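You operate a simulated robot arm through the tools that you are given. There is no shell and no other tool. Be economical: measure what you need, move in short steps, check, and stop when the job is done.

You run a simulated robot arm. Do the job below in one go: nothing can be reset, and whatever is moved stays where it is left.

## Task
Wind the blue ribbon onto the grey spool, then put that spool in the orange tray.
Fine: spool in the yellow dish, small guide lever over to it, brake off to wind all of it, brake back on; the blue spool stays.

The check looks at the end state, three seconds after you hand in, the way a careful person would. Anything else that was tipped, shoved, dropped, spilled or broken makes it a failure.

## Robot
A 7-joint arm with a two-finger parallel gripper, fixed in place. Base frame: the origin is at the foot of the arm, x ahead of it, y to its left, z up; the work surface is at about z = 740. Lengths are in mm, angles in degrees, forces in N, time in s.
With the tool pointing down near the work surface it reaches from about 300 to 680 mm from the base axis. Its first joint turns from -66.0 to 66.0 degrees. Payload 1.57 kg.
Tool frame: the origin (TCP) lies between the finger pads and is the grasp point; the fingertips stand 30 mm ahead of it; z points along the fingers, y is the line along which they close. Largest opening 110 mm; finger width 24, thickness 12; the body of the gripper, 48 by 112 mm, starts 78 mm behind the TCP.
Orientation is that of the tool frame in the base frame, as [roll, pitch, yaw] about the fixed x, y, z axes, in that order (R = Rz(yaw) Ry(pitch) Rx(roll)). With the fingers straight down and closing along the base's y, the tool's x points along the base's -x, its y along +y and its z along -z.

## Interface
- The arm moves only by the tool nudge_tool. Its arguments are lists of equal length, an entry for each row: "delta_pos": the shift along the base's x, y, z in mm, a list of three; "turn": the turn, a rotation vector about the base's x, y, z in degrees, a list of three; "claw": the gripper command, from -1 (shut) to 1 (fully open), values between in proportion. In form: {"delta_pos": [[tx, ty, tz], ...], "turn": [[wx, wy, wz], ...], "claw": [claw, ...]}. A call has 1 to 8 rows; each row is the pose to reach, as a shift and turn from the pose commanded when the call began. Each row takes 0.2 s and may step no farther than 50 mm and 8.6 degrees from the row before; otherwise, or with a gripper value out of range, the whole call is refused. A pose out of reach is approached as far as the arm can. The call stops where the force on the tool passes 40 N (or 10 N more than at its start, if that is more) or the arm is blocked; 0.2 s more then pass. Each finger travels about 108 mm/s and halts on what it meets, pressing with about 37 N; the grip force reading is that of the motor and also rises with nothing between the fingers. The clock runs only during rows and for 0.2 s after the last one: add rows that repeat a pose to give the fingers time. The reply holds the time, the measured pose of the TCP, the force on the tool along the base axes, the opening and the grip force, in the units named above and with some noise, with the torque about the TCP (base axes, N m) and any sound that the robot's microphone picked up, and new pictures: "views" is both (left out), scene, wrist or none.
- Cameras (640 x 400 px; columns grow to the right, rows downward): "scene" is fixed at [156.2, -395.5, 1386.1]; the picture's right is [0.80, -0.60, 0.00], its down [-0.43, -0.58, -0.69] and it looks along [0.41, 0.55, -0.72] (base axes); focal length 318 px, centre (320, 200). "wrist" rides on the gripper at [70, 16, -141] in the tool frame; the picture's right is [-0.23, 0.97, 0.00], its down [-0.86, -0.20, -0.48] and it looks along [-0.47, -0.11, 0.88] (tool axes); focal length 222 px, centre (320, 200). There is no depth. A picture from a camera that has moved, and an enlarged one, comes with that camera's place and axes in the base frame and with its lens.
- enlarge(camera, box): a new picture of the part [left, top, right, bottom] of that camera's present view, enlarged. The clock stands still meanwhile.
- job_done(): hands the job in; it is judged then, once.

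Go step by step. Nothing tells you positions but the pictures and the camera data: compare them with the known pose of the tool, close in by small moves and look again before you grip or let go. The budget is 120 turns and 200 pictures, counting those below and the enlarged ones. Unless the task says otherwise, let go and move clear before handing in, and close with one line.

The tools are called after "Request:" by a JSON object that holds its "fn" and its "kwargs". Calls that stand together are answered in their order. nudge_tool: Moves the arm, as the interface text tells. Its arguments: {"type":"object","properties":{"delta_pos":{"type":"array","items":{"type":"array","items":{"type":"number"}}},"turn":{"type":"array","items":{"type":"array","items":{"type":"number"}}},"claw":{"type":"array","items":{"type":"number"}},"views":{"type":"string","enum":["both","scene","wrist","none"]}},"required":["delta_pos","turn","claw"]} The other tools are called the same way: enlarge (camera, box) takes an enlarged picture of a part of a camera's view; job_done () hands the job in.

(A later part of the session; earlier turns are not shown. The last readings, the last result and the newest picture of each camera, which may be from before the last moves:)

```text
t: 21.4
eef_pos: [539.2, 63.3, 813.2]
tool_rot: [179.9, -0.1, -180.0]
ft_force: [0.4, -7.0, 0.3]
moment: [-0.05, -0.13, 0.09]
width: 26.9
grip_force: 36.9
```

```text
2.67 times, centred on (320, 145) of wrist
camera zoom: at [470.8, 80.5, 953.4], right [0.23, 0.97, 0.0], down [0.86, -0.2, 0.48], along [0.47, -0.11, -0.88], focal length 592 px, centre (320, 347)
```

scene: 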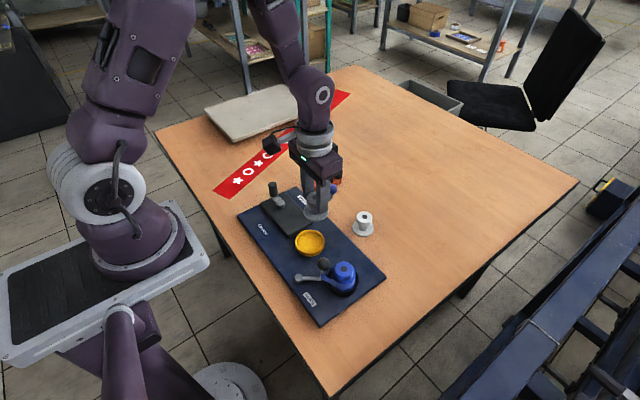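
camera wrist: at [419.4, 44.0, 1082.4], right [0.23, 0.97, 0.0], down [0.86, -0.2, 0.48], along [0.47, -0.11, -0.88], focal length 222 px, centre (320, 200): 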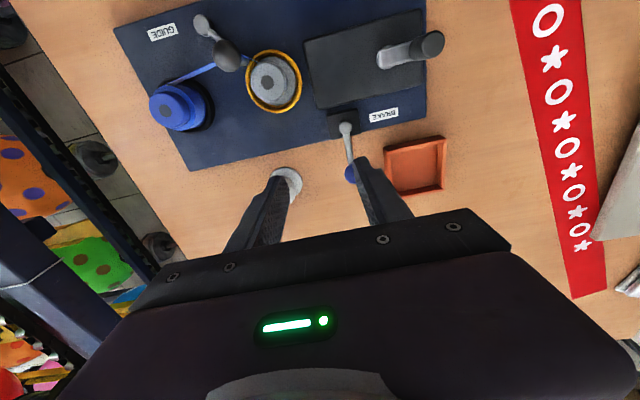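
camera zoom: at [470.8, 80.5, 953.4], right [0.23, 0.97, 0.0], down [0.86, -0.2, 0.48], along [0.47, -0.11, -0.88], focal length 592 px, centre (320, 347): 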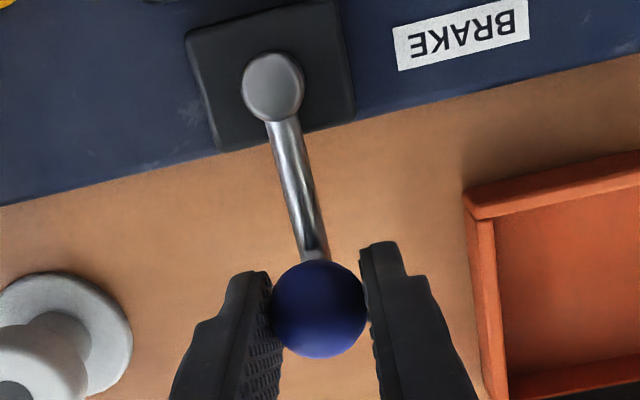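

Gripped, with a slight -7 N side force. The off direction isn't marked, so I'm testing a small swing towards -y.

Request:
{"fn": "nudge_tool", "kwargs": {"delta_pos": [[-0.1, -3, 0], [-0.5, -7, 0]], "turn": [[0, 0, -3], [0, 0, -7]], "claw": [-1, -1], "views": "none"}}

Request:
{"fn": "enlarge", "kwargs": {"camera": "wrist", "box": [200, 70, 440, 220]}}

```text
t: 22.0
eef_pos: [540.0, 56.2, 813.4]
tool_rot: [180.0, 0.0, 173.2]
ft_force: [0.7, -0.9, -0.5]
moment: [-0.04, -0.38, 0.12]
width: 27.1
grip_force: 37.2
```

```text
2.67 times, centred on (320, 145) of wrist
camera zoom: at [473.0, 81.9, 953.5], right [0.34, 0.94, 0.0], down [0.83, -0.3, 0.48], along [0.45, -0.16, -0.88], focal length 592 px, centre (320, 347)
```

zoom: 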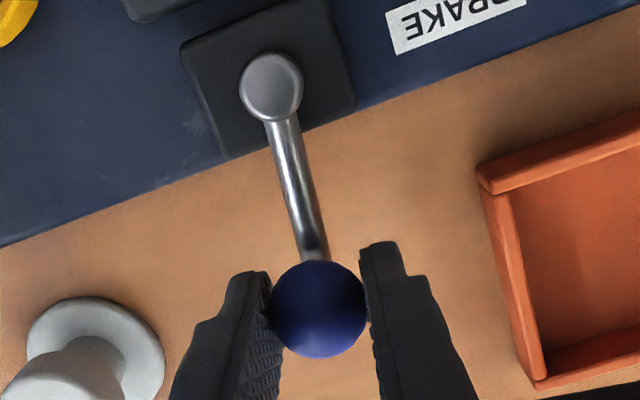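

The lever moves freely towards -y, so the +y side was its stop. I'm continuing the swing.

Request:
{"fn": "nudge_tool", "kwargs": {"delta_pos": [[-1.5, -7.7, 0], [-4.1, -15.1, 0], [-7.6, -22, 0], [-12.1, -28.4, 0]], "turn": [[0, 0, -8], [0, 0, -16], [0, 0, -24], [0, 0, -32]], "claw": [-1, -1, -1, -1], "views": "scene"}}

Request:
{"fn": "enlarge", "kwargs": {"camera": "wrist", "box": [200, 70, 440, 220]}}

Request:
{"fn": "enlarge", "kwargs": {"camera": "scene", "box": [250, 170, 400, 300]}}

```text
t: 23.0
eef_pos: [527.1, 26.9, 812.0]
tool_rot: [180.0, 0.1, 140.9]
ft_force: [4.8, -7.0, -0.7]
moment: [-0.1, -0.02, 0.07]
width: 27.1
grip_force: 37.1
```

scene: 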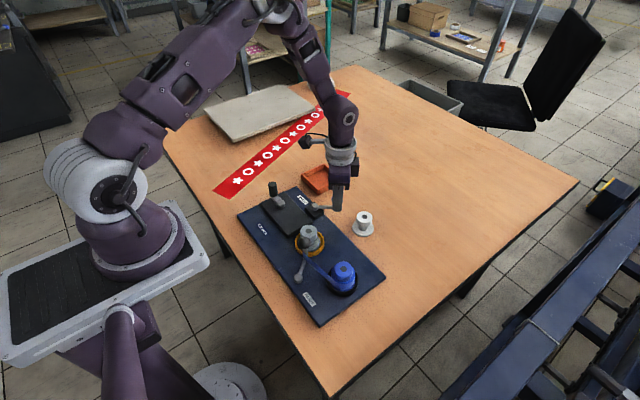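

```text
2.67 times, centred on (320, 145) of wrist
camera zoom: at [483.8, 84.8, 953.5], right [0.79, 0.61, 0.0], down [0.54, -0.69, 0.48], along [0.29, -0.38, -0.88], focal length 592 px, centre (320, 347)
```

zoom: 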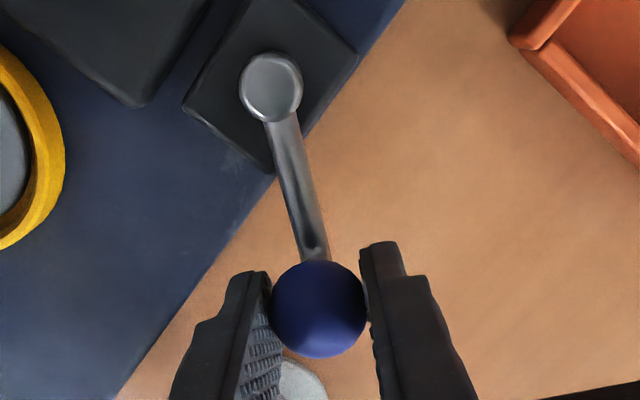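

```text
3.08 times, centred on (325, 235) of scene
camera zoom: at [156.4, -395.6, 1386.0], right [0.8, -0.6, 0.0], down [-0.43, -0.58, -0.69], along [0.41, 0.55, -0.72], focal length 980 px, centre (305, 92)
```

zoom: 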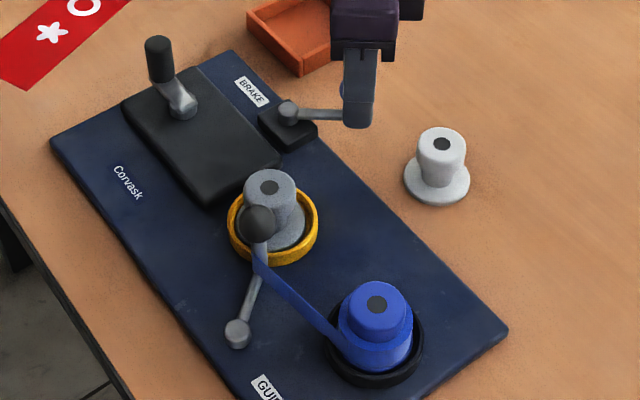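

Still free apart from a small radial load. I'm continuing a further 24° and watching for the stop.

Request:
{"fn": "nudge_tool", "kwargs": {"delta_pos": [[-5, -6.3, 0], [-11, -11.2, 0], [-17.6, -15.3, 0]], "turn": [[0, 0, -8], [0, 0, -16], [0, 0, -24]], "claw": [-1, -1, -1], "views": "none"}}

Request:
{"fn": "enlarge", "kwargs": {"camera": "wrist", "box": [200, 70, 440, 220]}}

Request:
{"fn": "enlarge", "kwargs": {"camera": "scene", "box": [250, 170, 400, 300]}}

```text
t: 23.8
eef_pos: [508.8, 12.7, 812.8]
tool_rot: [179.9, 0.1, 117.0]
ft_force: [16.9, 7.7, 13.7]
moment: [0.34, -0.05, 0.3]
width: 27.1
grip_force: 36.8
```

```text
2.67 times, centred on (320, 145) of wrist
camera zoom: at [492.3, 82.1, 953.5], right [0.97, 0.24, 0.0], down [0.21, -0.85, 0.48], along [0.12, -0.46, -0.88], focal length 592 px, centre (320, 347)
```

zoom: 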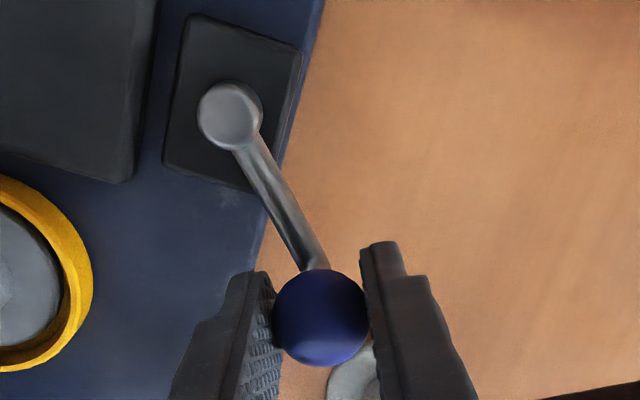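

```text
3.08 times, centred on (325, 235) of scene
camera zoom: at [156.4, -395.3, 1386.1], right [0.8, -0.6, 0.0], down [-0.43, -0.58, -0.69], along [0.41, 0.55, -0.72], focal length 980 px, centre (305, 92)
```

zoom: 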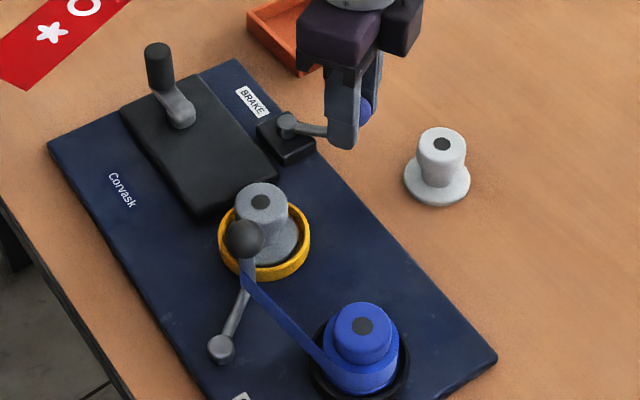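

Pushing past the brake's stop slid the unfixed board: about (-11,-13) mm at the pivot, with roughly -3° of rotation. I'll put the board back later. For now I'm relieving the load, releasing the ball and looking.

Request:
{"fn": "nudge_tool", "kwargs": {"delta_pos": [[2, 2, 0], [2, 2, 0], [2, 2, 0], [2, 2, 0], [2, 2, 40], [2, 2, 80], [2, 2, 120]], "turn": [[0, 0, 0], [0, 0, 0], [0, 0, 0], [0, 0, 0], [0, 0, 0], [0, 0, 0], [0, 0, 0]], "claw": [-1, -1, -0.1, -0.1, -0.1, -0.1, -0.1], "views": "scene"}}

Request:
{"fn": "enlarge", "kwargs": {"camera": "wrist", "box": [120, 0, 440, 200]}}

Request:
{"fn": "enlarge", "kwargs": {"camera": "scene", "box": [230, 170, 410, 330]}}

```text
t: 25.4
eef_pos: [510.2, 11.5, 932.2]
tool_rot: [-180.0, 0.0, 117.1]
ft_force: [0.3, 0.3, -0.4]
moment: [-0.02, 0.02, -0.01]
width: 49.4
grip_force: 0.1
```

scene: 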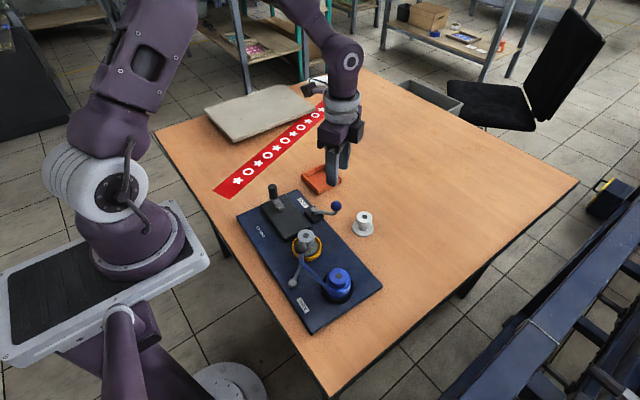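

```text
2.00 times, centred on (280, 100) of wrist
camera zoom: at [493.7, 82.5, 1073.6], right [0.97, 0.24, 0.0], down [0.21, -0.85, 0.48], along [0.12, -0.46, -0.88], focal length 444 px, centre (400, 400)
```

zoom: 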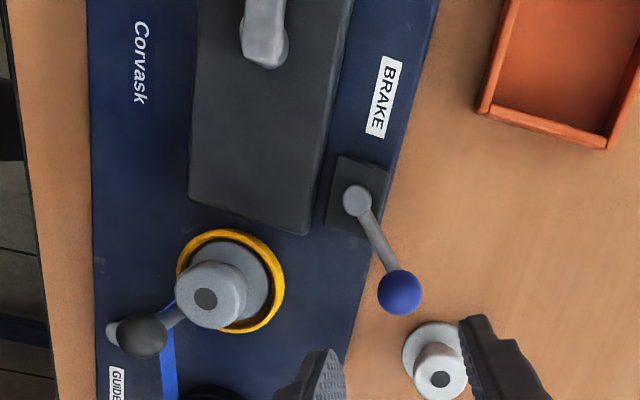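

```text
2.50 times, centred on (320, 250) of scene
camera zoom: at [156.2, -395.5, 1386.1], right [0.8, -0.6, 0.0], down [-0.43, -0.58, -0.69], along [0.41, 0.55, -0.72], focal length 796 px, centre (320, 75)
```

zoom: 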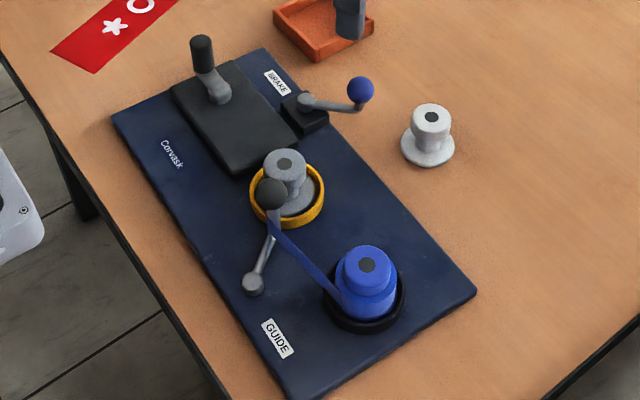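

The board is still safely on the table and the brake lever has moved about 40° from its start. Nothing winds by itself, so the crank must do it; I'm moving up over the crank to measure it.

Request:
{"fn": "nudge_tool", "kwargs": {"delta_pos": [[0, 0, 40], [-10, 10, 50], [-20, 25, 50], [-35, 40, 50], [-50, 55, 50], [-60, 70, 50], [-70, 80, 50], [-80, 90, 50]], "turn": [[0, 0, 8], [0, 0, 16], [0, 0, 24], [0, 0, 32], [0, 0, 40], [0, 0, 48], [0, 0, 56], [0, 0, 63]], "claw": [-0.1, -0.1, -0.1, -0.1, -0.1, -0.1, -0.1, -0.1], "views": "none"}}

Request:
{"fn": "enlarge", "kwargs": {"camera": "wrist", "box": [160, 30, 480, 230]}}

Request:
{"fn": "enlarge", "kwargs": {"camera": "scene", "box": [240, 160, 350, 250]}}

```text
t: 27.2
eef_pos: [429.3, 104.7, 983.3]
tool_rot: [179.9, 0.0, -179.8]
ft_force: [1.0, 0.1, 0.5]
moment: [0.02, 0.01, 0.02]
width: 49.7
grip_force: 0.0
```

```text
2.00 times, centred on (320, 130) of wrist
camera zoom: at [361.3, 121.6, 1124.4], right [0.22, 0.97, 0.0], down [0.86, -0.2, 0.48], along [0.47, -0.11, -0.88], focal length 444 px, centre (320, 340)
```

zoom: 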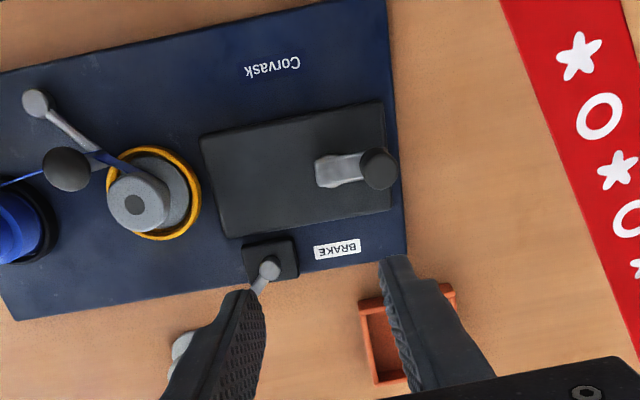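

```text
4.44 times, centred on (295, 205) of scene
camera zoom: at [156.2, -395.5, 1386.1], right [0.8, -0.6, 0.0], down [-0.43, -0.58, -0.69], along [0.41, 0.55, -0.72], focal length 1415 px, centre (431, 178)
```

zoom: 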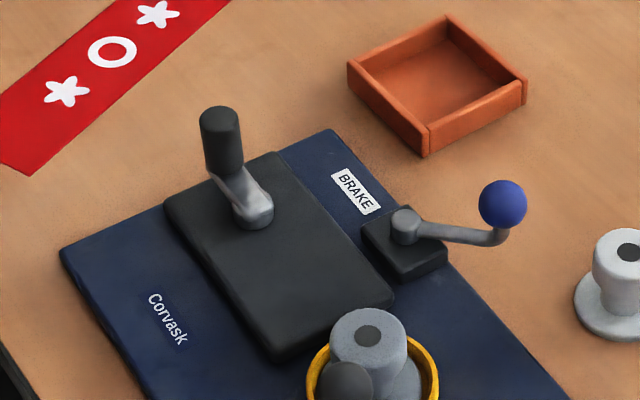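

The crank boss is near (409,116) and its black handle near (411,149), top at about z 822, so the radius is about 33 mm. I'm moving above the handle.

Request:
{"fn": "nudge_tool", "kwargs": {"delta_pos": [[-9, 22, -20], [-18, 45, -50], [-18, 45, -90], [-18, 45, -118], [-18, 45, -118]], "turn": [[0, 0, 0], [0, 0, 0], [0, 0, 0], [0, 0, 0], [0, 0, 0]], "claw": [0, 0, 0, 0, 0], "views": "none"}}

Request:
{"fn": "enlarge", "kwargs": {"camera": "wrist", "box": [180, 70, 460, 245]}}

Request:
{"fn": "enlarge", "kwargs": {"camera": "scene", "box": [230, 160, 340, 250]}}

```text
t: 28.4
eef_pos: [412.6, 149.6, 865.9]
tool_rot: [180.0, 0.0, -179.9]
ft_force: [-0.7, 0.1, 0.5]
moment: [-0.02, 0.04, 0.03]
width: 55.0
grip_force: 0.0
```

```text
2.29 times, centred on (320, 158) of wrist
camera zoom: at [343.7, 166.3, 1006.1], right [0.23, 0.97, 0.0], down [0.86, -0.2, 0.48], along [0.47, -0.11, -0.88], focal length 508 px, centre (320, 297)
```

zoom: 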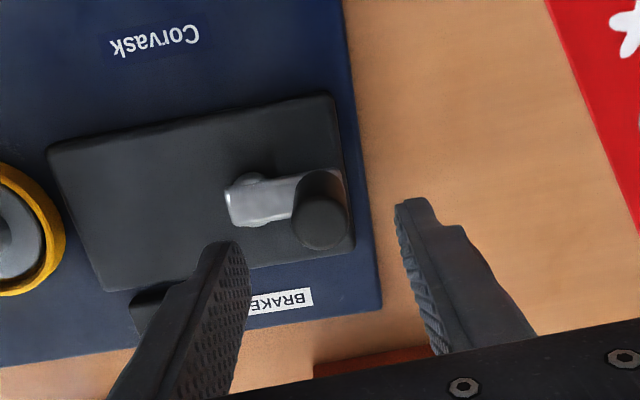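

```text
4.44 times, centred on (285, 205) of scene
camera zoom: at [156.2, -395.5, 1386.1], right [0.8, -0.6, 0.0], down [-0.43, -0.58, -0.69], along [0.41, 0.55, -0.72], focal length 1415 px, centre (476, 178)
```

zoom: 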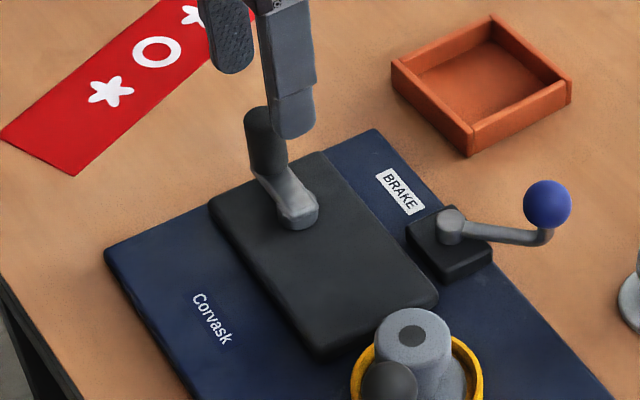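

The handle is centred under the tool, with a diameter of about 20 mm. I'm lowering and gripping it.

Request:
{"fn": "nudge_tool", "kwargs": {"delta_pos": [[-1, 0.5, -25], [-1, 0.5, -46], [-1, 0.5, -46], [-1, 0.5, -46], [-1, 0.5, -46]], "turn": [[0, 0, 0], [0, 0, 0], [0, 0, 0], [0, 0, 0], [0, 0, 0]], "claw": [0, 0, -1, -1, -1], "views": "none"}}

Request:
{"fn": "enlarge", "kwargs": {"camera": "wrist", "box": [180, 70, 460, 245]}}

Request:
{"fn": "enlarge", "kwargs": {"camera": "scene", "box": [230, 160, 410, 330]}}

```text
t: 29.6
eef_pos: [410.7, 150.4, 820.2]
tool_rot: [179.9, 0.0, -179.8]
ft_force: [0.4, 14.2, -0.3]
moment: [-0.33, -0.25, -0.01]
width: 22.4
grip_force: 35.3
```

```text
2.29 times, centred on (320, 158) of wrist
camera zoom: at [342.9, 166.7, 961.1], right [0.22, 0.97, 0.0], down [0.86, -0.2, 0.48], along [0.47, -0.11, -0.88], focal length 508 px, centre (320, 297)
```

zoom: 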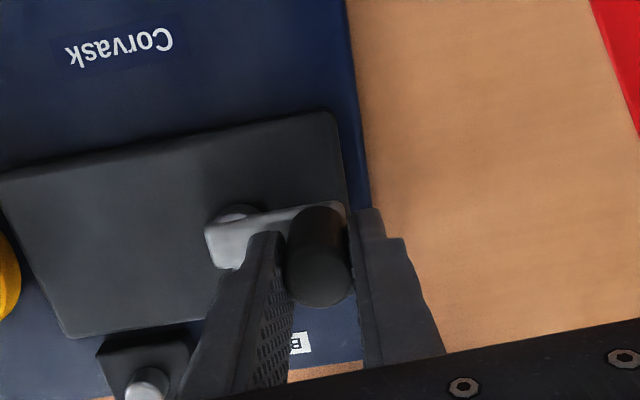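

```text
2.35 times, centred on (320, 245) of scene
camera zoom: at [156.4, -395.1, 1386.2], right [0.8, -0.6, 0.0], down [-0.43, -0.58, -0.69], along [0.41, 0.55, -0.72], focal length 749 px, centre (320, 94)
```

zoom: 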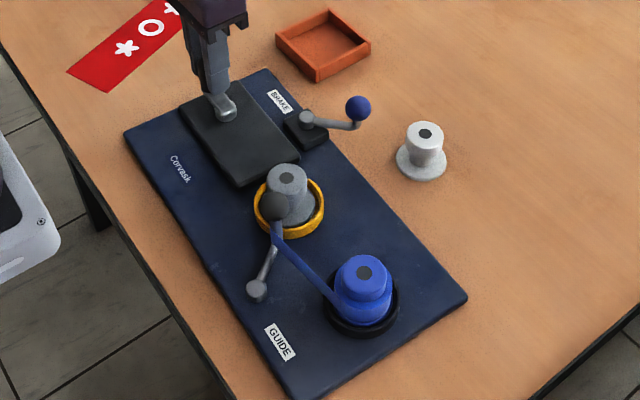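

The handle is gripped, but a 14 N pull in y says the true handle y is 1–2 mm higher. I'm correcting that and testing a small clockwise crank of 20°.

Request:
{"fn": "nudge_tool", "kwargs": {"delta_pos": [[0.2, 1.6, 0], [3.2, 1.5, 0], [6.2, 1, 0], [12, -0.8, 0]], "turn": [[0, 0, 0], [0, 0, -5], [0, 0, -10], [0, 0, -18]], "claw": [-1, -1, -1, -1], "views": "none"}}

Request:
{"fn": "enlarge", "kwargs": {"camera": "wrist", "box": [180, 70, 460, 245]}}

Request:
{"fn": "enlarge", "kwargs": {"camera": "scene", "box": [230, 160, 410, 330]}}

```text
t: 30.6
eef_pos: [422.1, 147.4, 820.2]
tool_rot: [-180.0, -0.2, 162.0]
ft_force: [-16.2, 0.4, 0.8]
moment: [0.7, 0.62, 0.0]
width: 22.1
grip_force: 35.1
```

```text
2.29 times, centred on (320, 158) of wrist
camera zoom: at [362.5, 186.3, 961.4], right [0.52, 0.86, 0.0], down [0.75, -0.45, 0.48], along [0.41, -0.25, -0.88], focal length 508 px, centre (320, 297)
```

zoom: 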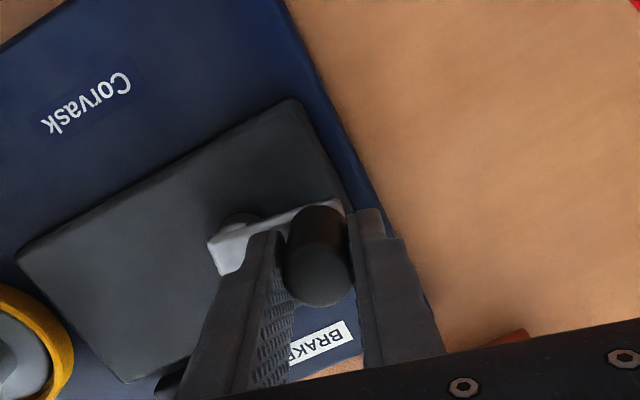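

```text
2.35 times, centred on (320, 245) of scene
camera zoom: at [155.9, -395.5, 1386.1], right [0.8, -0.6, 0.0], down [-0.43, -0.58, -0.69], along [0.41, 0.55, -0.72], focal length 749 px, centre (320, 94)
```

zoom: 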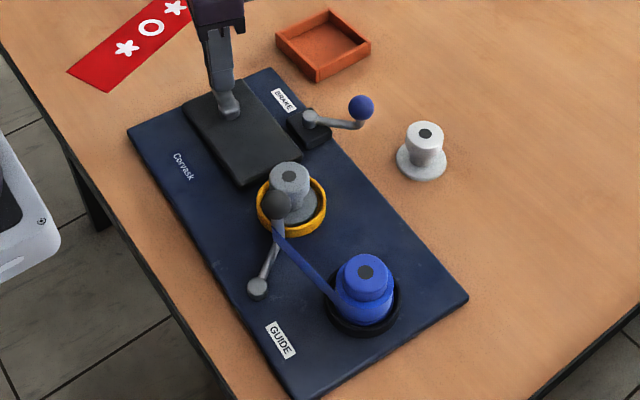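

The crank arm turned about 12° relative to the plate but the board also slid back a little (-16 N). I'm reversing to compare the resistance the other way.

Request:
{"fn": "nudge_tool", "kwargs": {"delta_pos": [[-3, 1.2, 0], [-5.8, 1.9, 0], [-11.8, 2.6, 0]], "turn": [[0, 0, 5], [0, 0, 10], [0, 0, 18]], "claw": [-1, -1, -1], "views": "none"}}

Request:
{"fn": "enlarge", "kwargs": {"camera": "scene", "box": [230, 160, 410, 330]}}

```text
t: 31.4
eef_pos: [412.4, 149.2, 819.3]
tool_rot: [-179.9, 0.2, -179.9]
ft_force: [1.7, -20.6, 20.4]
moment: [0.01, -0.66, 0.01]
width: 22.0
grip_force: 35.1
```

```text
2.35 times, centred on (320, 245) of scene
camera zoom: at [156.0, -396.1, 1385.9], right [0.8, -0.6, 0.0], down [-0.43, -0.58, -0.69], along [0.41, 0.55, -0.72], focal length 749 px, centre (320, 94)
```

zoom: 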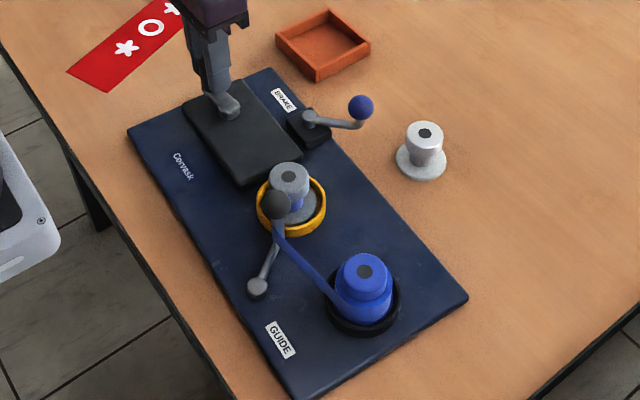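

There's now a hint of blue on the grey spool's neck and the board stayed still, with low tangential force. I'm zooming in.

Request:
{"fn": "enlarge", "kwargs": {"camera": "scene", "box": [285, 225, 365, 285]}}

Request:
{"fn": "enlarge", "kwargs": {"camera": "wrist", "box": [180, 70, 460, 245]}}

```text
6.67 times, centred on (325, 255) of scene
camera zoom: at [156.0, -396.1, 1385.9], right [0.8, -0.6, 0.0], down [-0.43, -0.58, -0.69], along [0.41, 0.55, -0.72], focal length 2122 px, centre (287, -167)
```

zoom: 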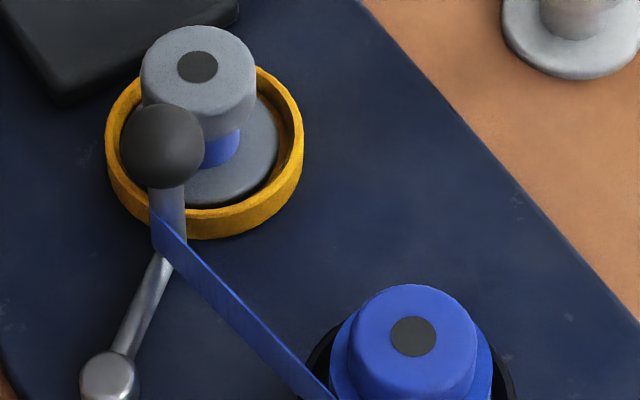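

```text
2.29 times, centred on (320, 158) of wrist
camera zoom: at [343.9, 166.8, 960.9], right [0.23, 0.97, 0.0], down [0.85, -0.2, 0.48], along [0.47, -0.11, -0.88], focal length 508 px, centre (320, 297)
```

zoom: 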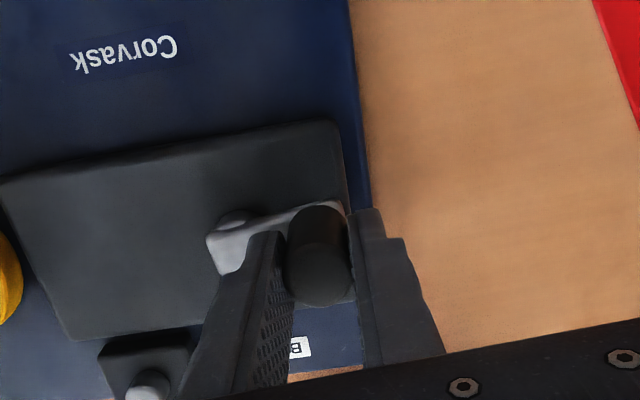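

A first bit of blue is on the grey spool's neck, so cranking does wind it. There is -20 N radially, so I'm relieving it to find the true handle position before continuing.

Request:
{"fn": "nudge_tool", "kwargs": {"delta_pos": [[0, -2, 0], [0, -2, 0]], "turn": [[0, 0, 0], [0, 0, 0]], "claw": [-1, -1], "views": "none"}}

```text
t: 32.0
eef_pos: [412.2, 148.5, 821.0]
tool_rot: [179.8, 0.1, -179.8]
ft_force: [1.6, -3.5, 31.0]
moment: [-0.73, -0.15, 0.03]
width: 22.5
grip_force: 34.6
```

There is 31 N upward on the tool, so a fingertip is probably resting on the crank arm. I'm opening, raising 6 mm and regripping.

Request:
{"fn": "nudge_tool", "kwargs": {"delta_pos": [[0, 0, 0], [0, 0, 6], [0, 0, 6], [0, 0, 6], [0, 0, 6]], "turn": [[0, 0, 0], [0, 0, 0], [0, 0, 0], [0, 0, 0], [0, 0, 0]], "claw": [-0.3, -0.3, -1, -1, -1], "views": "none"}}

Request:
{"fn": "enlarge", "kwargs": {"camera": "scene", "box": [240, 160, 400, 310]}}

```text
t: 33.2
eef_pos: [410.9, 150.6, 825.5]
tool_rot: [-180.0, 0.0, -179.9]
ft_force: [-1.3, 9.3, 0.2]
moment: [-0.28, 0.0, -0.02]
width: 22.0
grip_force: 34.5
```

```text
2.67 times, centred on (320, 235) of scene
camera zoom: at [156.4, -395.2, 1386.1], right [0.8, -0.6, 0.0], down [-0.43, -0.58, -0.69], along [0.41, 0.55, -0.72], focal length 849 px, centre (320, 107)
```

zoom: 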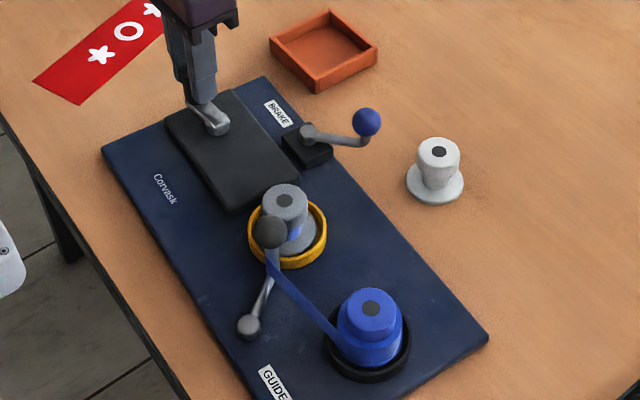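

Good: the vertical load is gone. I'm testing a 40° counter-clockwise swing without turning the gripper.

Request:
{"fn": "nudge_tool", "kwargs": {"delta_pos": [[-3, 1, 0], [-5.9, 0.7, 0], [-11.7, -0.6, 0], [-17.2, -2.8, 0], [-22.2, -6, 0]], "turn": [[0, 0, 0], [0, 0, 0], [0, 0, 0], [0, 0, 0], [0, 0, 0]], "claw": [-1, -1, -1, -1, -1], "views": "none"}}

Request:
{"fn": "enlarge", "kwargs": {"camera": "scene", "box": [240, 160, 400, 310]}}

Request:
{"fn": "enlarge", "kwargs": {"camera": "wrist", "box": [180, 70, 460, 245]}}

```text
t: 34.4
eef_pos: [391.3, 141.8, 825.9]
tool_rot: [-180.0, 0.2, 179.9]
ft_force: [20.8, -23.5, 14.6]
moment: [-0.5, -0.37, -0.03]
width: 21.8
grip_force: 34.7
```

```text
2.67 times, centred on (320, 235) of scene
camera zoom: at [156.5, -396.1, 1385.9], right [0.8, -0.6, 0.0], down [-0.43, -0.58, -0.69], along [0.41, 0.55, -0.72], focal length 849 px, centre (320, 107)
```

zoom: 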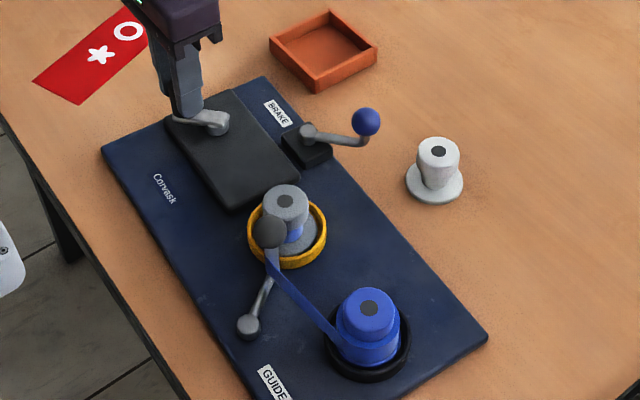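

```text
2.29 times, centred on (320, 158) of wrist
camera zoom: at [322.3, 159.2, 965.5], right [0.23, 0.97, 0.0], down [0.85, -0.2, 0.48], along [0.47, -0.11, -0.88], focal length 508 px, centre (320, 297)
```

zoom: 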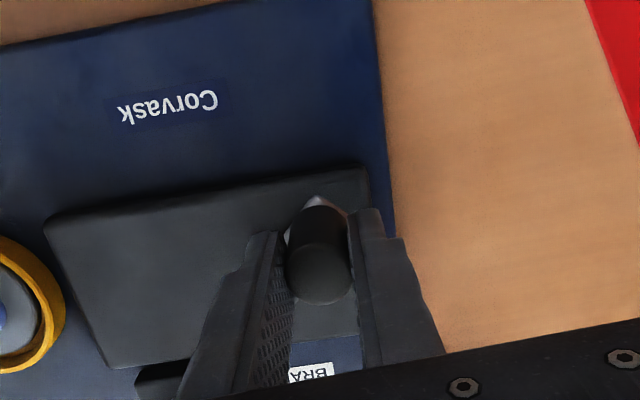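

The board held still, and the load is mainly radial because the crank centre has shifted to about (414.5,117). I'm continuing counter-clockwise with the corrected circle.

Request:
{"fn": "nudge_tool", "kwargs": {"delta_pos": [[2.3, -2.1, 0], [-0.6, -5.2, 0], [-3.3, -9, 0], [-7, -17.1, 0], [-8.5, -25.8, 0]], "turn": [[0, 0, 0], [0, 0, 0], [0, 0, 0], [0, 0, 0], [0, 0, 0]], "claw": [-1, -1, -1, -1, -1], "views": "none"}}

Request:
{"fn": "enlarge", "kwargs": {"camera": "scene", "box": [240, 160, 400, 310]}}

```text
t: 35.6
eef_pos: [380.8, 117.9, 825.1]
tool_rot: [179.9, -0.2, -179.9]
ft_force: [-6.6, 0.4, 20.7]
moment: [0.07, 0.56, 0.01]
width: 22.0
grip_force: 35.0
```

```text
2.67 times, centred on (320, 235) of scene
camera zoom: at [155.9, -395.5, 1386.1], right [0.8, -0.6, 0.0], down [-0.43, -0.58, -0.69], along [0.41, 0.55, -0.72], focal length 849 px, centre (320, 107)
```

zoom: 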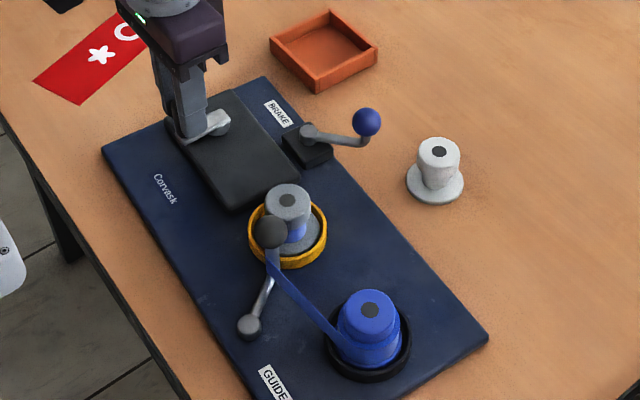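

Tangential load is almost zero and the handle spins freely in the grip. I'm continuing counter-clockwise and will compare the wound ribbon.

Request:
{"fn": "nudge_tool", "kwargs": {"delta_pos": [[0.3, -9, 1], [3.4, -17.4, 2], [8.7, -24.7, 2], [15.6, -30.5, 2], [23.8, -34.2, 2], [32.7, -35.7, 2], [41.7, -34.8, 2], [50.1, -31.7, 2]], "turn": [[0, 0, 0], [0, 0, 0], [0, 0, 0], [0, 0, 0], [0, 0, 0], [0, 0, 0], [0, 0, 0], [0, 0, 0]], "claw": [-1, -1, -1, -1, -1, -1, -1, -1], "views": "none"}}

Request:
{"fn": "enlarge", "kwargs": {"camera": "scene", "box": [240, 160, 400, 310]}}

Request:
{"fn": "enlarge", "kwargs": {"camera": "scene", "box": [285, 225, 365, 285]}}

```text
t: 37.4
eef_pos: [430.8, 87.7, 826.0]
tool_rot: [-180.0, -0.2, -179.8]
ft_force: [-17.1, 26.5, 15.5]
moment: [0.46, 0.37, -0.01]
width: 21.9
grip_force: 34.7
```

```text
2.67 times, centred on (320, 235) of scene
camera zoom: at [155.6, -394.9, 1386.3], right [0.8, -0.6, 0.0], down [-0.43, -0.58, -0.69], along [0.41, 0.55, -0.72], focal length 849 px, centre (320, 107)
```

zoom: 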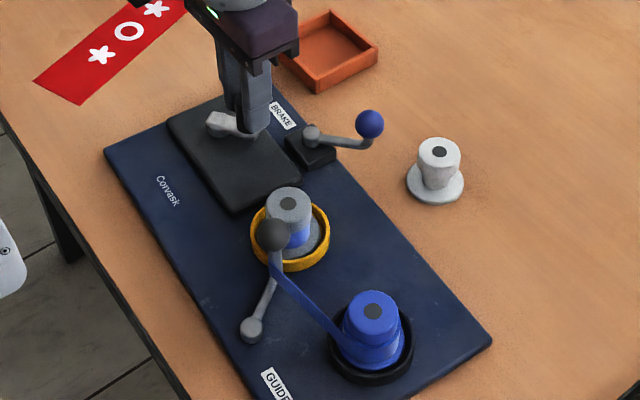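

```text
6.67 times, centred on (325, 255) of scene
camera zoom: at [155.6, -394.9, 1386.3], right [0.8, -0.6, 0.0], down [-0.43, -0.58, -0.69], along [0.41, 0.55, -0.72], focal length 2122 px, centre (287, -167)
```

zoom: 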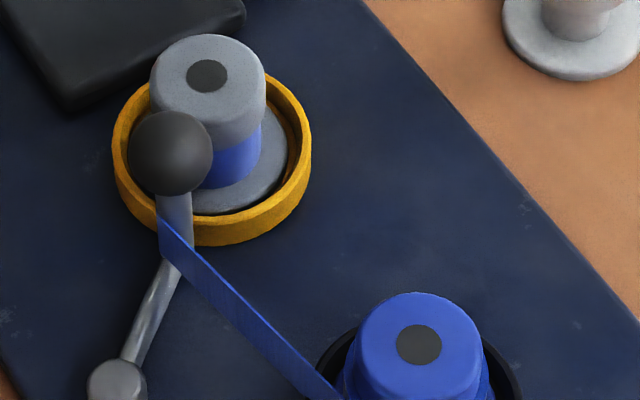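

The ribbon is clearly winding onto the grey neck going counter-clockwise. I'm continuing with a slightly corrected circle of 240° per call.

Request:
{"fn": "nudge_tool", "kwargs": {"delta_pos": [[13, 13.3, 1], [18.2, 30.3, 1], [14.2, 47.6, 1], [2.1, 60.6, 1], [-14.9, 65.8, 1], [-32.2, 61.8, 1], [-45.2, 49.7, 1], [-50.4, 32.7, 1]], "turn": [[0, 0, 0], [0, 0, 0], [0, 0, 0], [0, 0, 0], [0, 0, 0], [0, 0, 0], [0, 0, 0], [0, 0, 0]], "claw": [-1, -1, -1, -1, -1, -1, -1, -1], "views": "none"}}

Request:
{"fn": "enlarge", "kwargs": {"camera": "scene", "box": [240, 160, 400, 310]}}

```text
t: 39.2
eef_pos: [385.7, 120.4, 828.8]
tool_rot: [179.8, 0.6, -179.9]
ft_force: [29.7, -1.6, 16.9]
moment: [-0.26, -0.63, 0.01]
width: 22.0
grip_force: 35.3
```

```text
2.67 times, centred on (320, 235) of scene
camera zoom: at [156.7, -395.5, 1386.0], right [0.8, -0.6, 0.0], down [-0.43, -0.58, -0.69], along [0.41, 0.55, -0.72], focal length 849 px, centre (320, 107)
```

zoom: 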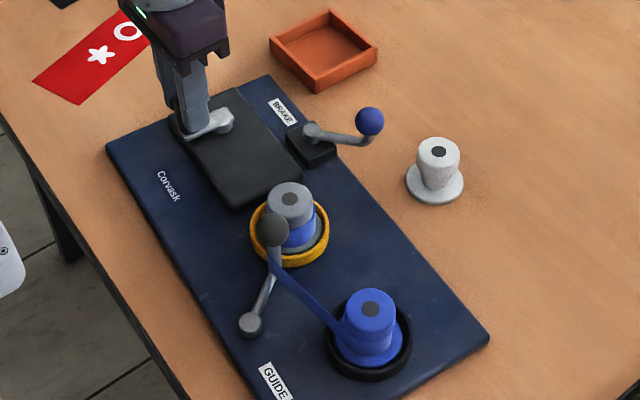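

Winding is progressing and the blue spool is visibly thinner. The crank centre has crept in +x to about (418.5,119), so I'm updating the circle and continuing.

Request:
{"fn": "nudge_tool", "kwargs": {"delta_pos": [[7.9, -16.3, 1], [20, -29.3, 1], [37, -34.5, 1], [54.3, -30.5, 1], [67.3, -18.4, 1], [72.5, -1.4, 1]], "turn": [[0, 0, 0], [0, 0, 0], [0, 0, 0], [0, 0, 0], [0, 0, 0], [0, 0, 0]], "claw": [-1, -1, -1, -1, -1, -1], "views": "none"}}

Request:
{"fn": "enlarge", "kwargs": {"camera": "scene", "box": [240, 160, 400, 310]}}

```text
t: 40.6
eef_pos: [450.3, 114.2, 827.2]
tool_rot: [-179.9, -0.4, -179.9]
ft_force: [-28.0, 1.0, 18.0]
moment: [0.18, 0.63, -0.04]
width: 22.1
grip_force: 35.7
```

```text
2.67 times, centred on (320, 235) of scene
camera zoom: at [155.3, -395.6, 1386.2], right [0.8, -0.6, 0.0], down [-0.43, -0.58, -0.69], along [0.41, 0.55, -0.72], focal length 849 px, centre (320, 107)
```

zoom: 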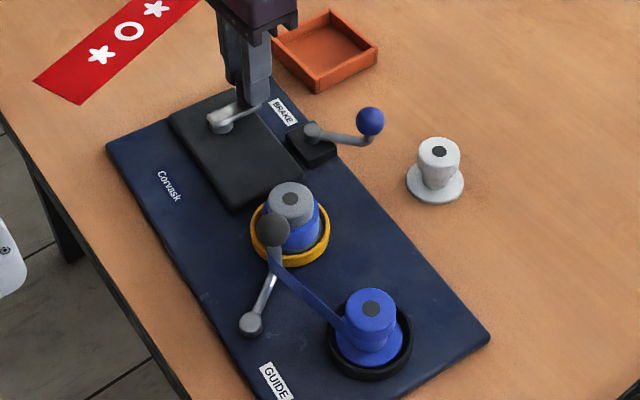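

Readings on opposite sides give radius of about 32.5 mm and centre near (418,117.5). I'm continuing with that.

Request:
{"fn": "nudge_tool", "kwargs": {"delta_pos": [[-5.7, 15.2, 1], [-17.3, 27.7, 1], [-33.6, 32.7, 1], [-50.3, 28.8, 1], [-62.8, 17.2, 1], [-67.8, 0.9, 1]], "turn": [[0, 0, 0], [0, 0, 0], [0, 0, 0], [0, 0, 0], [0, 0, 0], [0, 0, 0]], "claw": [-1, -1, -1, -1, -1, -1], "views": "none"}}

Request:
{"fn": "enlarge", "kwargs": {"camera": "scene", "box": [240, 160, 400, 310]}}

Request:
{"fn": "enlarge", "kwargs": {"camera": "scene", "box": [285, 225, 365, 285]}}

```text
t: 42.0
eef_pos: [386.7, 118.9, 830.4]
tool_rot: [180.0, 0.1, -180.0]
ft_force: [1.0, 0.0, -19.3]
moment: [-0.16, 0.7, 0.0]
width: 21.8
grip_force: 34.1
```

```text
2.67 times, centred on (320, 235) of scene
camera zoom: at [156.5, -395.4, 1386.1], right [0.8, -0.6, 0.0], down [-0.43, -0.58, -0.69], along [0.41, 0.55, -0.72], focal length 849 px, centre (320, 107)
```

zoom: 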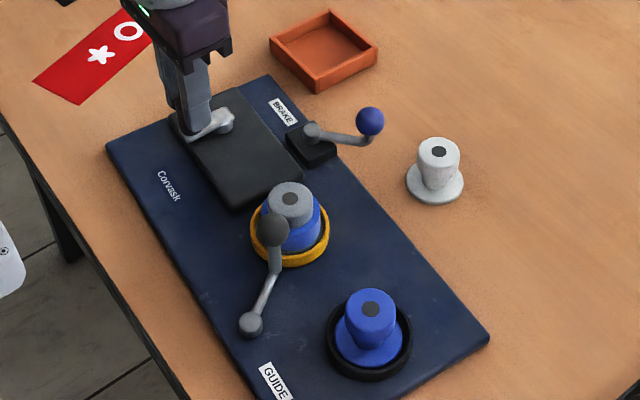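

```text
6.67 times, centred on (325, 255) of scene
camera zoom: at [156.5, -395.4, 1386.1], right [0.8, -0.6, 0.0], down [-0.43, -0.58, -0.69], along [0.41, 0.55, -0.72], focal length 2122 px, centre (287, -167)
```

zoom: 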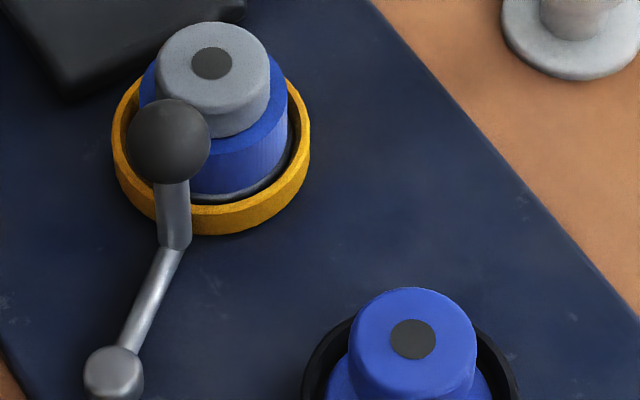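

All the ribbon is on the grey spool and the blue spool is bare. I'm releasing the crank and rising clear.

Request:
{"fn": "nudge_tool", "kwargs": {"delta_pos": [[0, 0, 0], [0, 0, 0], [0, 0, 30], [0, 0, 70], [0, 0, 110]], "turn": [[0, 0, 0], [0, 0, 0], [0, 0, 0], [0, 0, 0], [0, 0, 0]], "claw": [-0.3, -0.2, -0.2, -0.2, -0.2], "views": "none"}}

Request:
{"fn": "enlarge", "kwargs": {"camera": "scene", "box": [230, 160, 410, 330]}}

Request:
{"fn": "enlarge", "kwargs": {"camera": "wrist", "box": [160, 30, 480, 230]}}

```text
t: 43.2
eef_pos: [384.8, 117.5, 941.8]
tool_rot: [-179.9, 0.1, -179.9]
ft_force: [-1.1, -0.3, 1.1]
moment: [0.03, 0.0, 0.01]
width: 44.3
grip_force: 0.0
```

```text
2.35 times, centred on (320, 245) of scene
camera zoom: at [156.2, -395.5, 1386.1], right [0.8, -0.6, 0.0], down [-0.43, -0.58, -0.69], along [0.41, 0.55, -0.72], focal length 749 px, centre (320, 94)
```

zoom: 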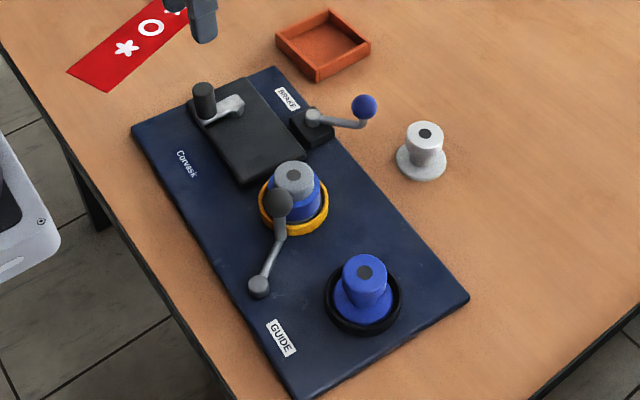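

```text
2.00 times, centred on (320, 130) of wrist
camera zoom: at [315.8, 135.0, 1082.6], right [0.23, 0.97, 0.0], down [0.86, -0.2, 0.48], along [0.47, -0.11, -0.88], focal length 444 px, centre (320, 340)
```

zoom: 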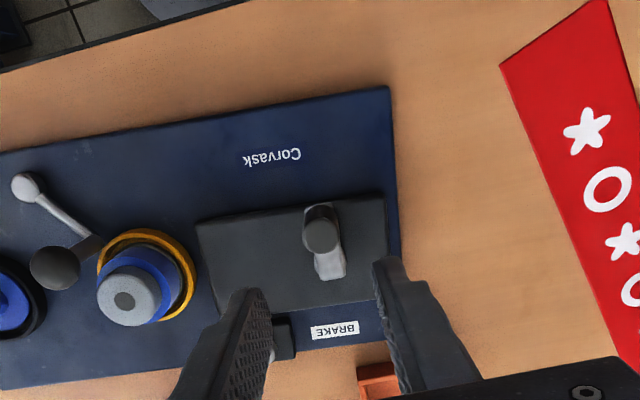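

The board is turned about -4° from its original axis-aligned pose; I'll push it back after the spool is out. Next the brake goes back on: the ball is now near (518,8) and the pivot near (479,46).

Request:
{"fn": "nudge_tool", "kwargs": {"delta_pos": [[20, -15, 0], [40, -32, 0], [60, -49, 0], [80, -66, 0], [107, -88, 0], [133, -110, -20], [133, -110, -60], [133, -110, -70]], "turn": [[0, 0, -7.5], [0, 0, -15], [0, 0, -22.5], [0, 0, -30], [0, 0, -37.5], [0, 0, -45], [0, 0, -45], [0, 0, -45]], "claw": [-0.2, -0.2, 0, 0, 0, 0, 0, 0], "views": "none"}}

Request:
{"fn": "enlarge", "kwargs": {"camera": "wrist", "box": [180, 70, 460, 245]}}

```text
t: 45.0
eef_pos: [517.4, 7.8, 872.2]
tool_rot: [180.0, 0.0, 135.1]
ft_force: [0.6, 0.6, -0.5]
moment: [0.02, -0.01, -0.01]
width: 54.9
grip_force: 0.1
```

```text
2.29 times, centred on (320, 158) of wrist
camera zoom: at [481.5, 69.9, 1013.5], right [0.85, 0.53, 0.0], down [0.46, -0.75, 0.48], along [0.25, -0.41, -0.88], focal length 508 px, centre (320, 297)
```

zoom: 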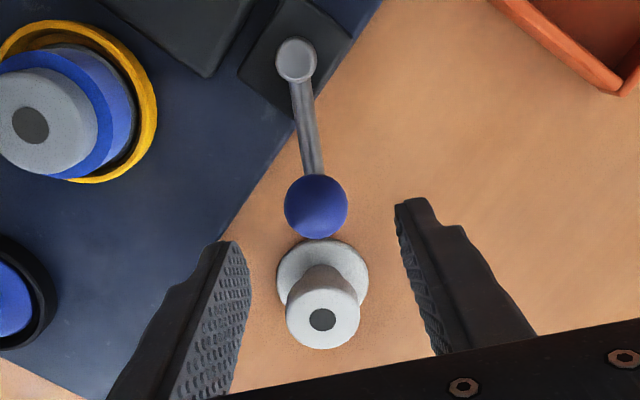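

The ball is at (517,9) and the white spool is clear of the fingers. I'm lowering and gripping.

Request:
{"fn": "nudge_tool", "kwargs": {"delta_pos": [[-0.5, 1, -30], [-0.5, 1, -58], [-0.5, 1, -58], [-0.5, 1, -58], [-0.5, 1, -58]], "turn": [[0, 0, 0], [0, 0, 0], [0, 0, 0], [0, 0, 0], [0, 0, 0]], "claw": [0, 0, -1, -1, -1], "views": "none"}}

Request:
{"fn": "enlarge", "kwargs": {"camera": "wrist", "box": [180, 70, 460, 245]}}

```text
t: 46.2
eef_pos: [519.5, 8.7, 812.6]
tool_rot: [-180.0, 0.0, 135.2]
ft_force: [2.5, -2.4, 0.1]
moment: [-0.09, -0.13, -0.07]
width: 27.0
grip_force: 37.2
```

```text
2.29 times, centred on (320, 158) of wrist
camera zoom: at [482.0, 69.9, 953.3], right [0.85, 0.53, 0.0], down [0.46, -0.74, 0.48], along [0.25, -0.41, -0.88], focal length 508 px, centre (320, 297)
```

zoom: 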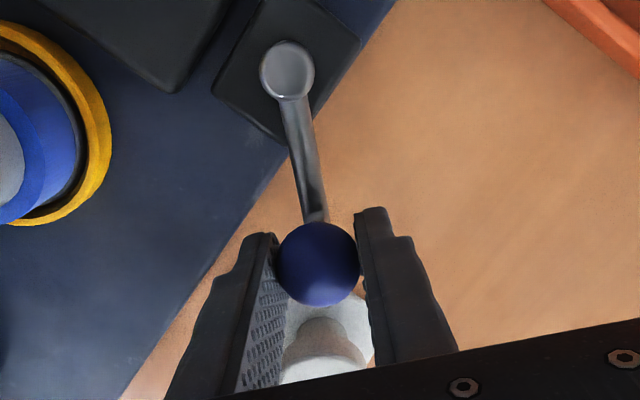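

Gripped with low force. I'm swinging the brake back 32° first.

Request:
{"fn": "nudge_tool", "kwargs": {"delta_pos": [[5.3, 5.6, 0], [9.8, 11.9, 0], [13.4, 18.8, 0], [16, 26.1, 0]], "turn": [[0, 0, 8], [0, 0, 16], [0, 0, 24], [0, 0, 32]], "claw": [-1, -1, -1, -1], "views": "none"}}

Request:
{"fn": "enlarge", "kwargs": {"camera": "wrist", "box": [180, 70, 460, 245]}}

```text
t: 47.2
eef_pos: [535.3, 34.8, 812.3]
tool_rot: [179.9, 0.2, 167.2]
ft_force: [8.5, -0.7, 20.1]
moment: [0.08, 0.36, -0.13]
width: 26.7
grip_force: 37.0
```

```text
2.29 times, centred on (320, 158) of wrist
camera zoom: at [471.7, 67.3, 953.2], right [0.44, 0.9, 0.0], down [0.79, -0.38, 0.48], along [0.43, -0.21, -0.88], focal length 508 px, centre (320, 297)
```

zoom: 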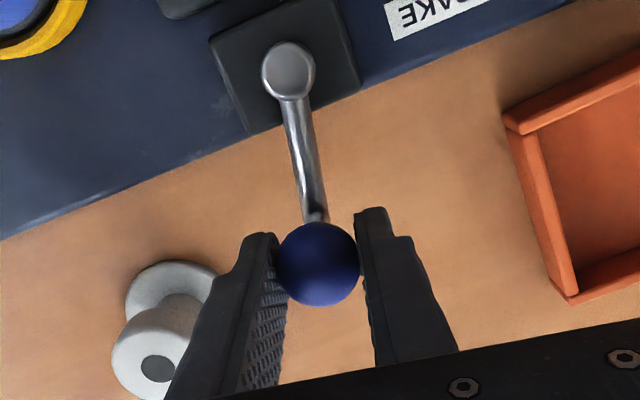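

About 8° remain before the original alignment. I'm moving 6° more, gently.

Request:
{"fn": "nudge_tool", "kwargs": {"delta_pos": [[0.6, 2.5, 0], [1.1, 4.7, 0], [1.3, 5.7, 0]], "turn": [[0, 0, 2.5], [0, 0, 5], [0, 0, 6]], "claw": [-1, -1, -1], "views": "none"}}

Request:
{"fn": "enlarge", "kwargs": {"camera": "wrist", "box": [200, 70, 440, 220]}}

```text
t: 48.0
eef_pos: [537.3, 40.7, 812.3]
tool_rot: [-179.9, 0.2, 173.1]
ft_force: [13.1, -0.2, 27.1]
moment: [-0.01, -0.14, -0.11]
width: 26.9
grip_force: 37.2
```

```text
2.67 times, centred on (320, 145) of wrist
camera zoom: at [469.8, 65.9, 952.8], right [0.34, 0.94, 0.0], down [0.82, -0.3, 0.48], along [0.45, -0.16, -0.88], focal length 592 px, centre (320, 347)
```

zoom: 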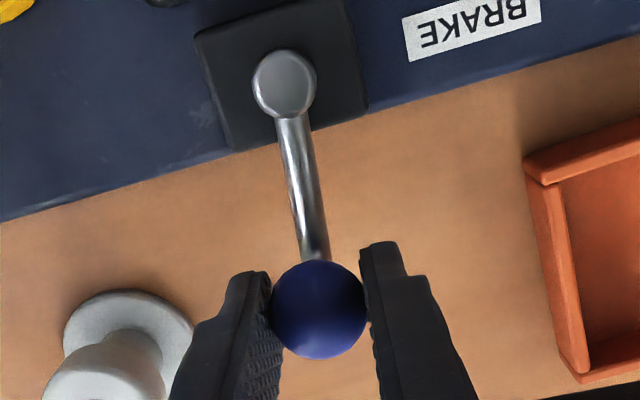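

Still about 4–5° short of the original angle. I'm continuing in small steps and easing the radial and vertical loads.

Request:
{"fn": "nudge_tool", "kwargs": {"delta_pos": [[1, 1.5, 2], [1.2, 3, 2]], "turn": [[0, 0, 1.5], [0, 0, 3]], "claw": [-1, -1], "views": "none"}}

```text
t: 48.6
eef_pos: [535.9, 42.7, 811.8]
tool_rot: [-180.0, -0.3, 176.1]
ft_force: [14.8, 1.1, 0.0]
moment: [-0.01, -0.42, -0.11]
width: 26.9
grip_force: 37.3
```

Request:
{"fn": "nudge_tool", "kwargs": {"delta_pos": [[1, 1.5, 0], [1, 3, 0]], "turn": [[0, 0, 1], [0, 0, 2.5]], "claw": [-1, -1], "views": "none"}}

Request:
{"fn": "enlarge", "kwargs": {"camera": "wrist", "box": [200, 70, 440, 220]}}

Request:
{"fn": "enlarge", "kwargs": {"camera": "scene", "box": [230, 160, 410, 330]}}

```text
t: 49.2
eef_pos: [536.7, 46.5, 813.0]
tool_rot: [-180.0, -0.4, 178.4]
ft_force: [2.2, -2.8, 0.0]
moment: [-0.02, -0.12, 0.17]
width: 27.0
grip_force: 37.5
```

```text
2.67 times, centred on (320, 145) of wrist
camera zoom: at [468.8, 65.2, 953.9], right [0.25, 0.97, 0.0], down [0.85, -0.22, 0.47], along [0.46, -0.12, -0.88], focal length 592 px, centre (320, 347)
```

zoom: 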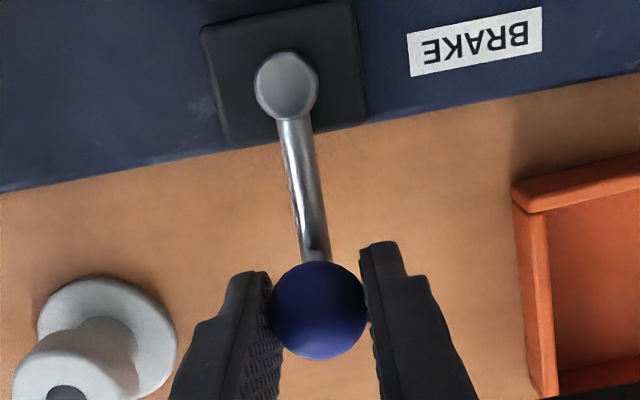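

```text
2.35 times, centred on (320, 245) of scene
camera zoom: at [156.8, -395.5, 1386.0], right [0.8, -0.6, 0.0], down [-0.43, -0.58, -0.69], along [0.41, 0.55, -0.72], focal length 749 px, centre (320, 94)
```

zoom: 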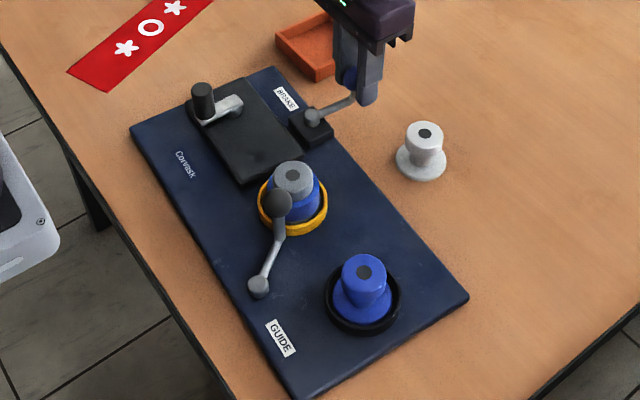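

The lever is now at about its original angle to the block. One small extra push will check for the stop.

Request:
{"fn": "nudge_tool", "kwargs": {"delta_pos": [[0, 1.2, 0], [0, 1.2, 0]], "turn": [[0, 0, 0.5], [0, 0, 0.5]], "claw": [-1, -1], "views": "none"}}

```text
t: 49.8
eef_pos: [536.3, 49.4, 813.2]
tool_rot: [-179.9, -0.4, 179.1]
ft_force: [-7.7, -5.1, 0.1]
moment: [-0.02, 0.18, -0.02]
width: 27.1
grip_force: 37.3
```

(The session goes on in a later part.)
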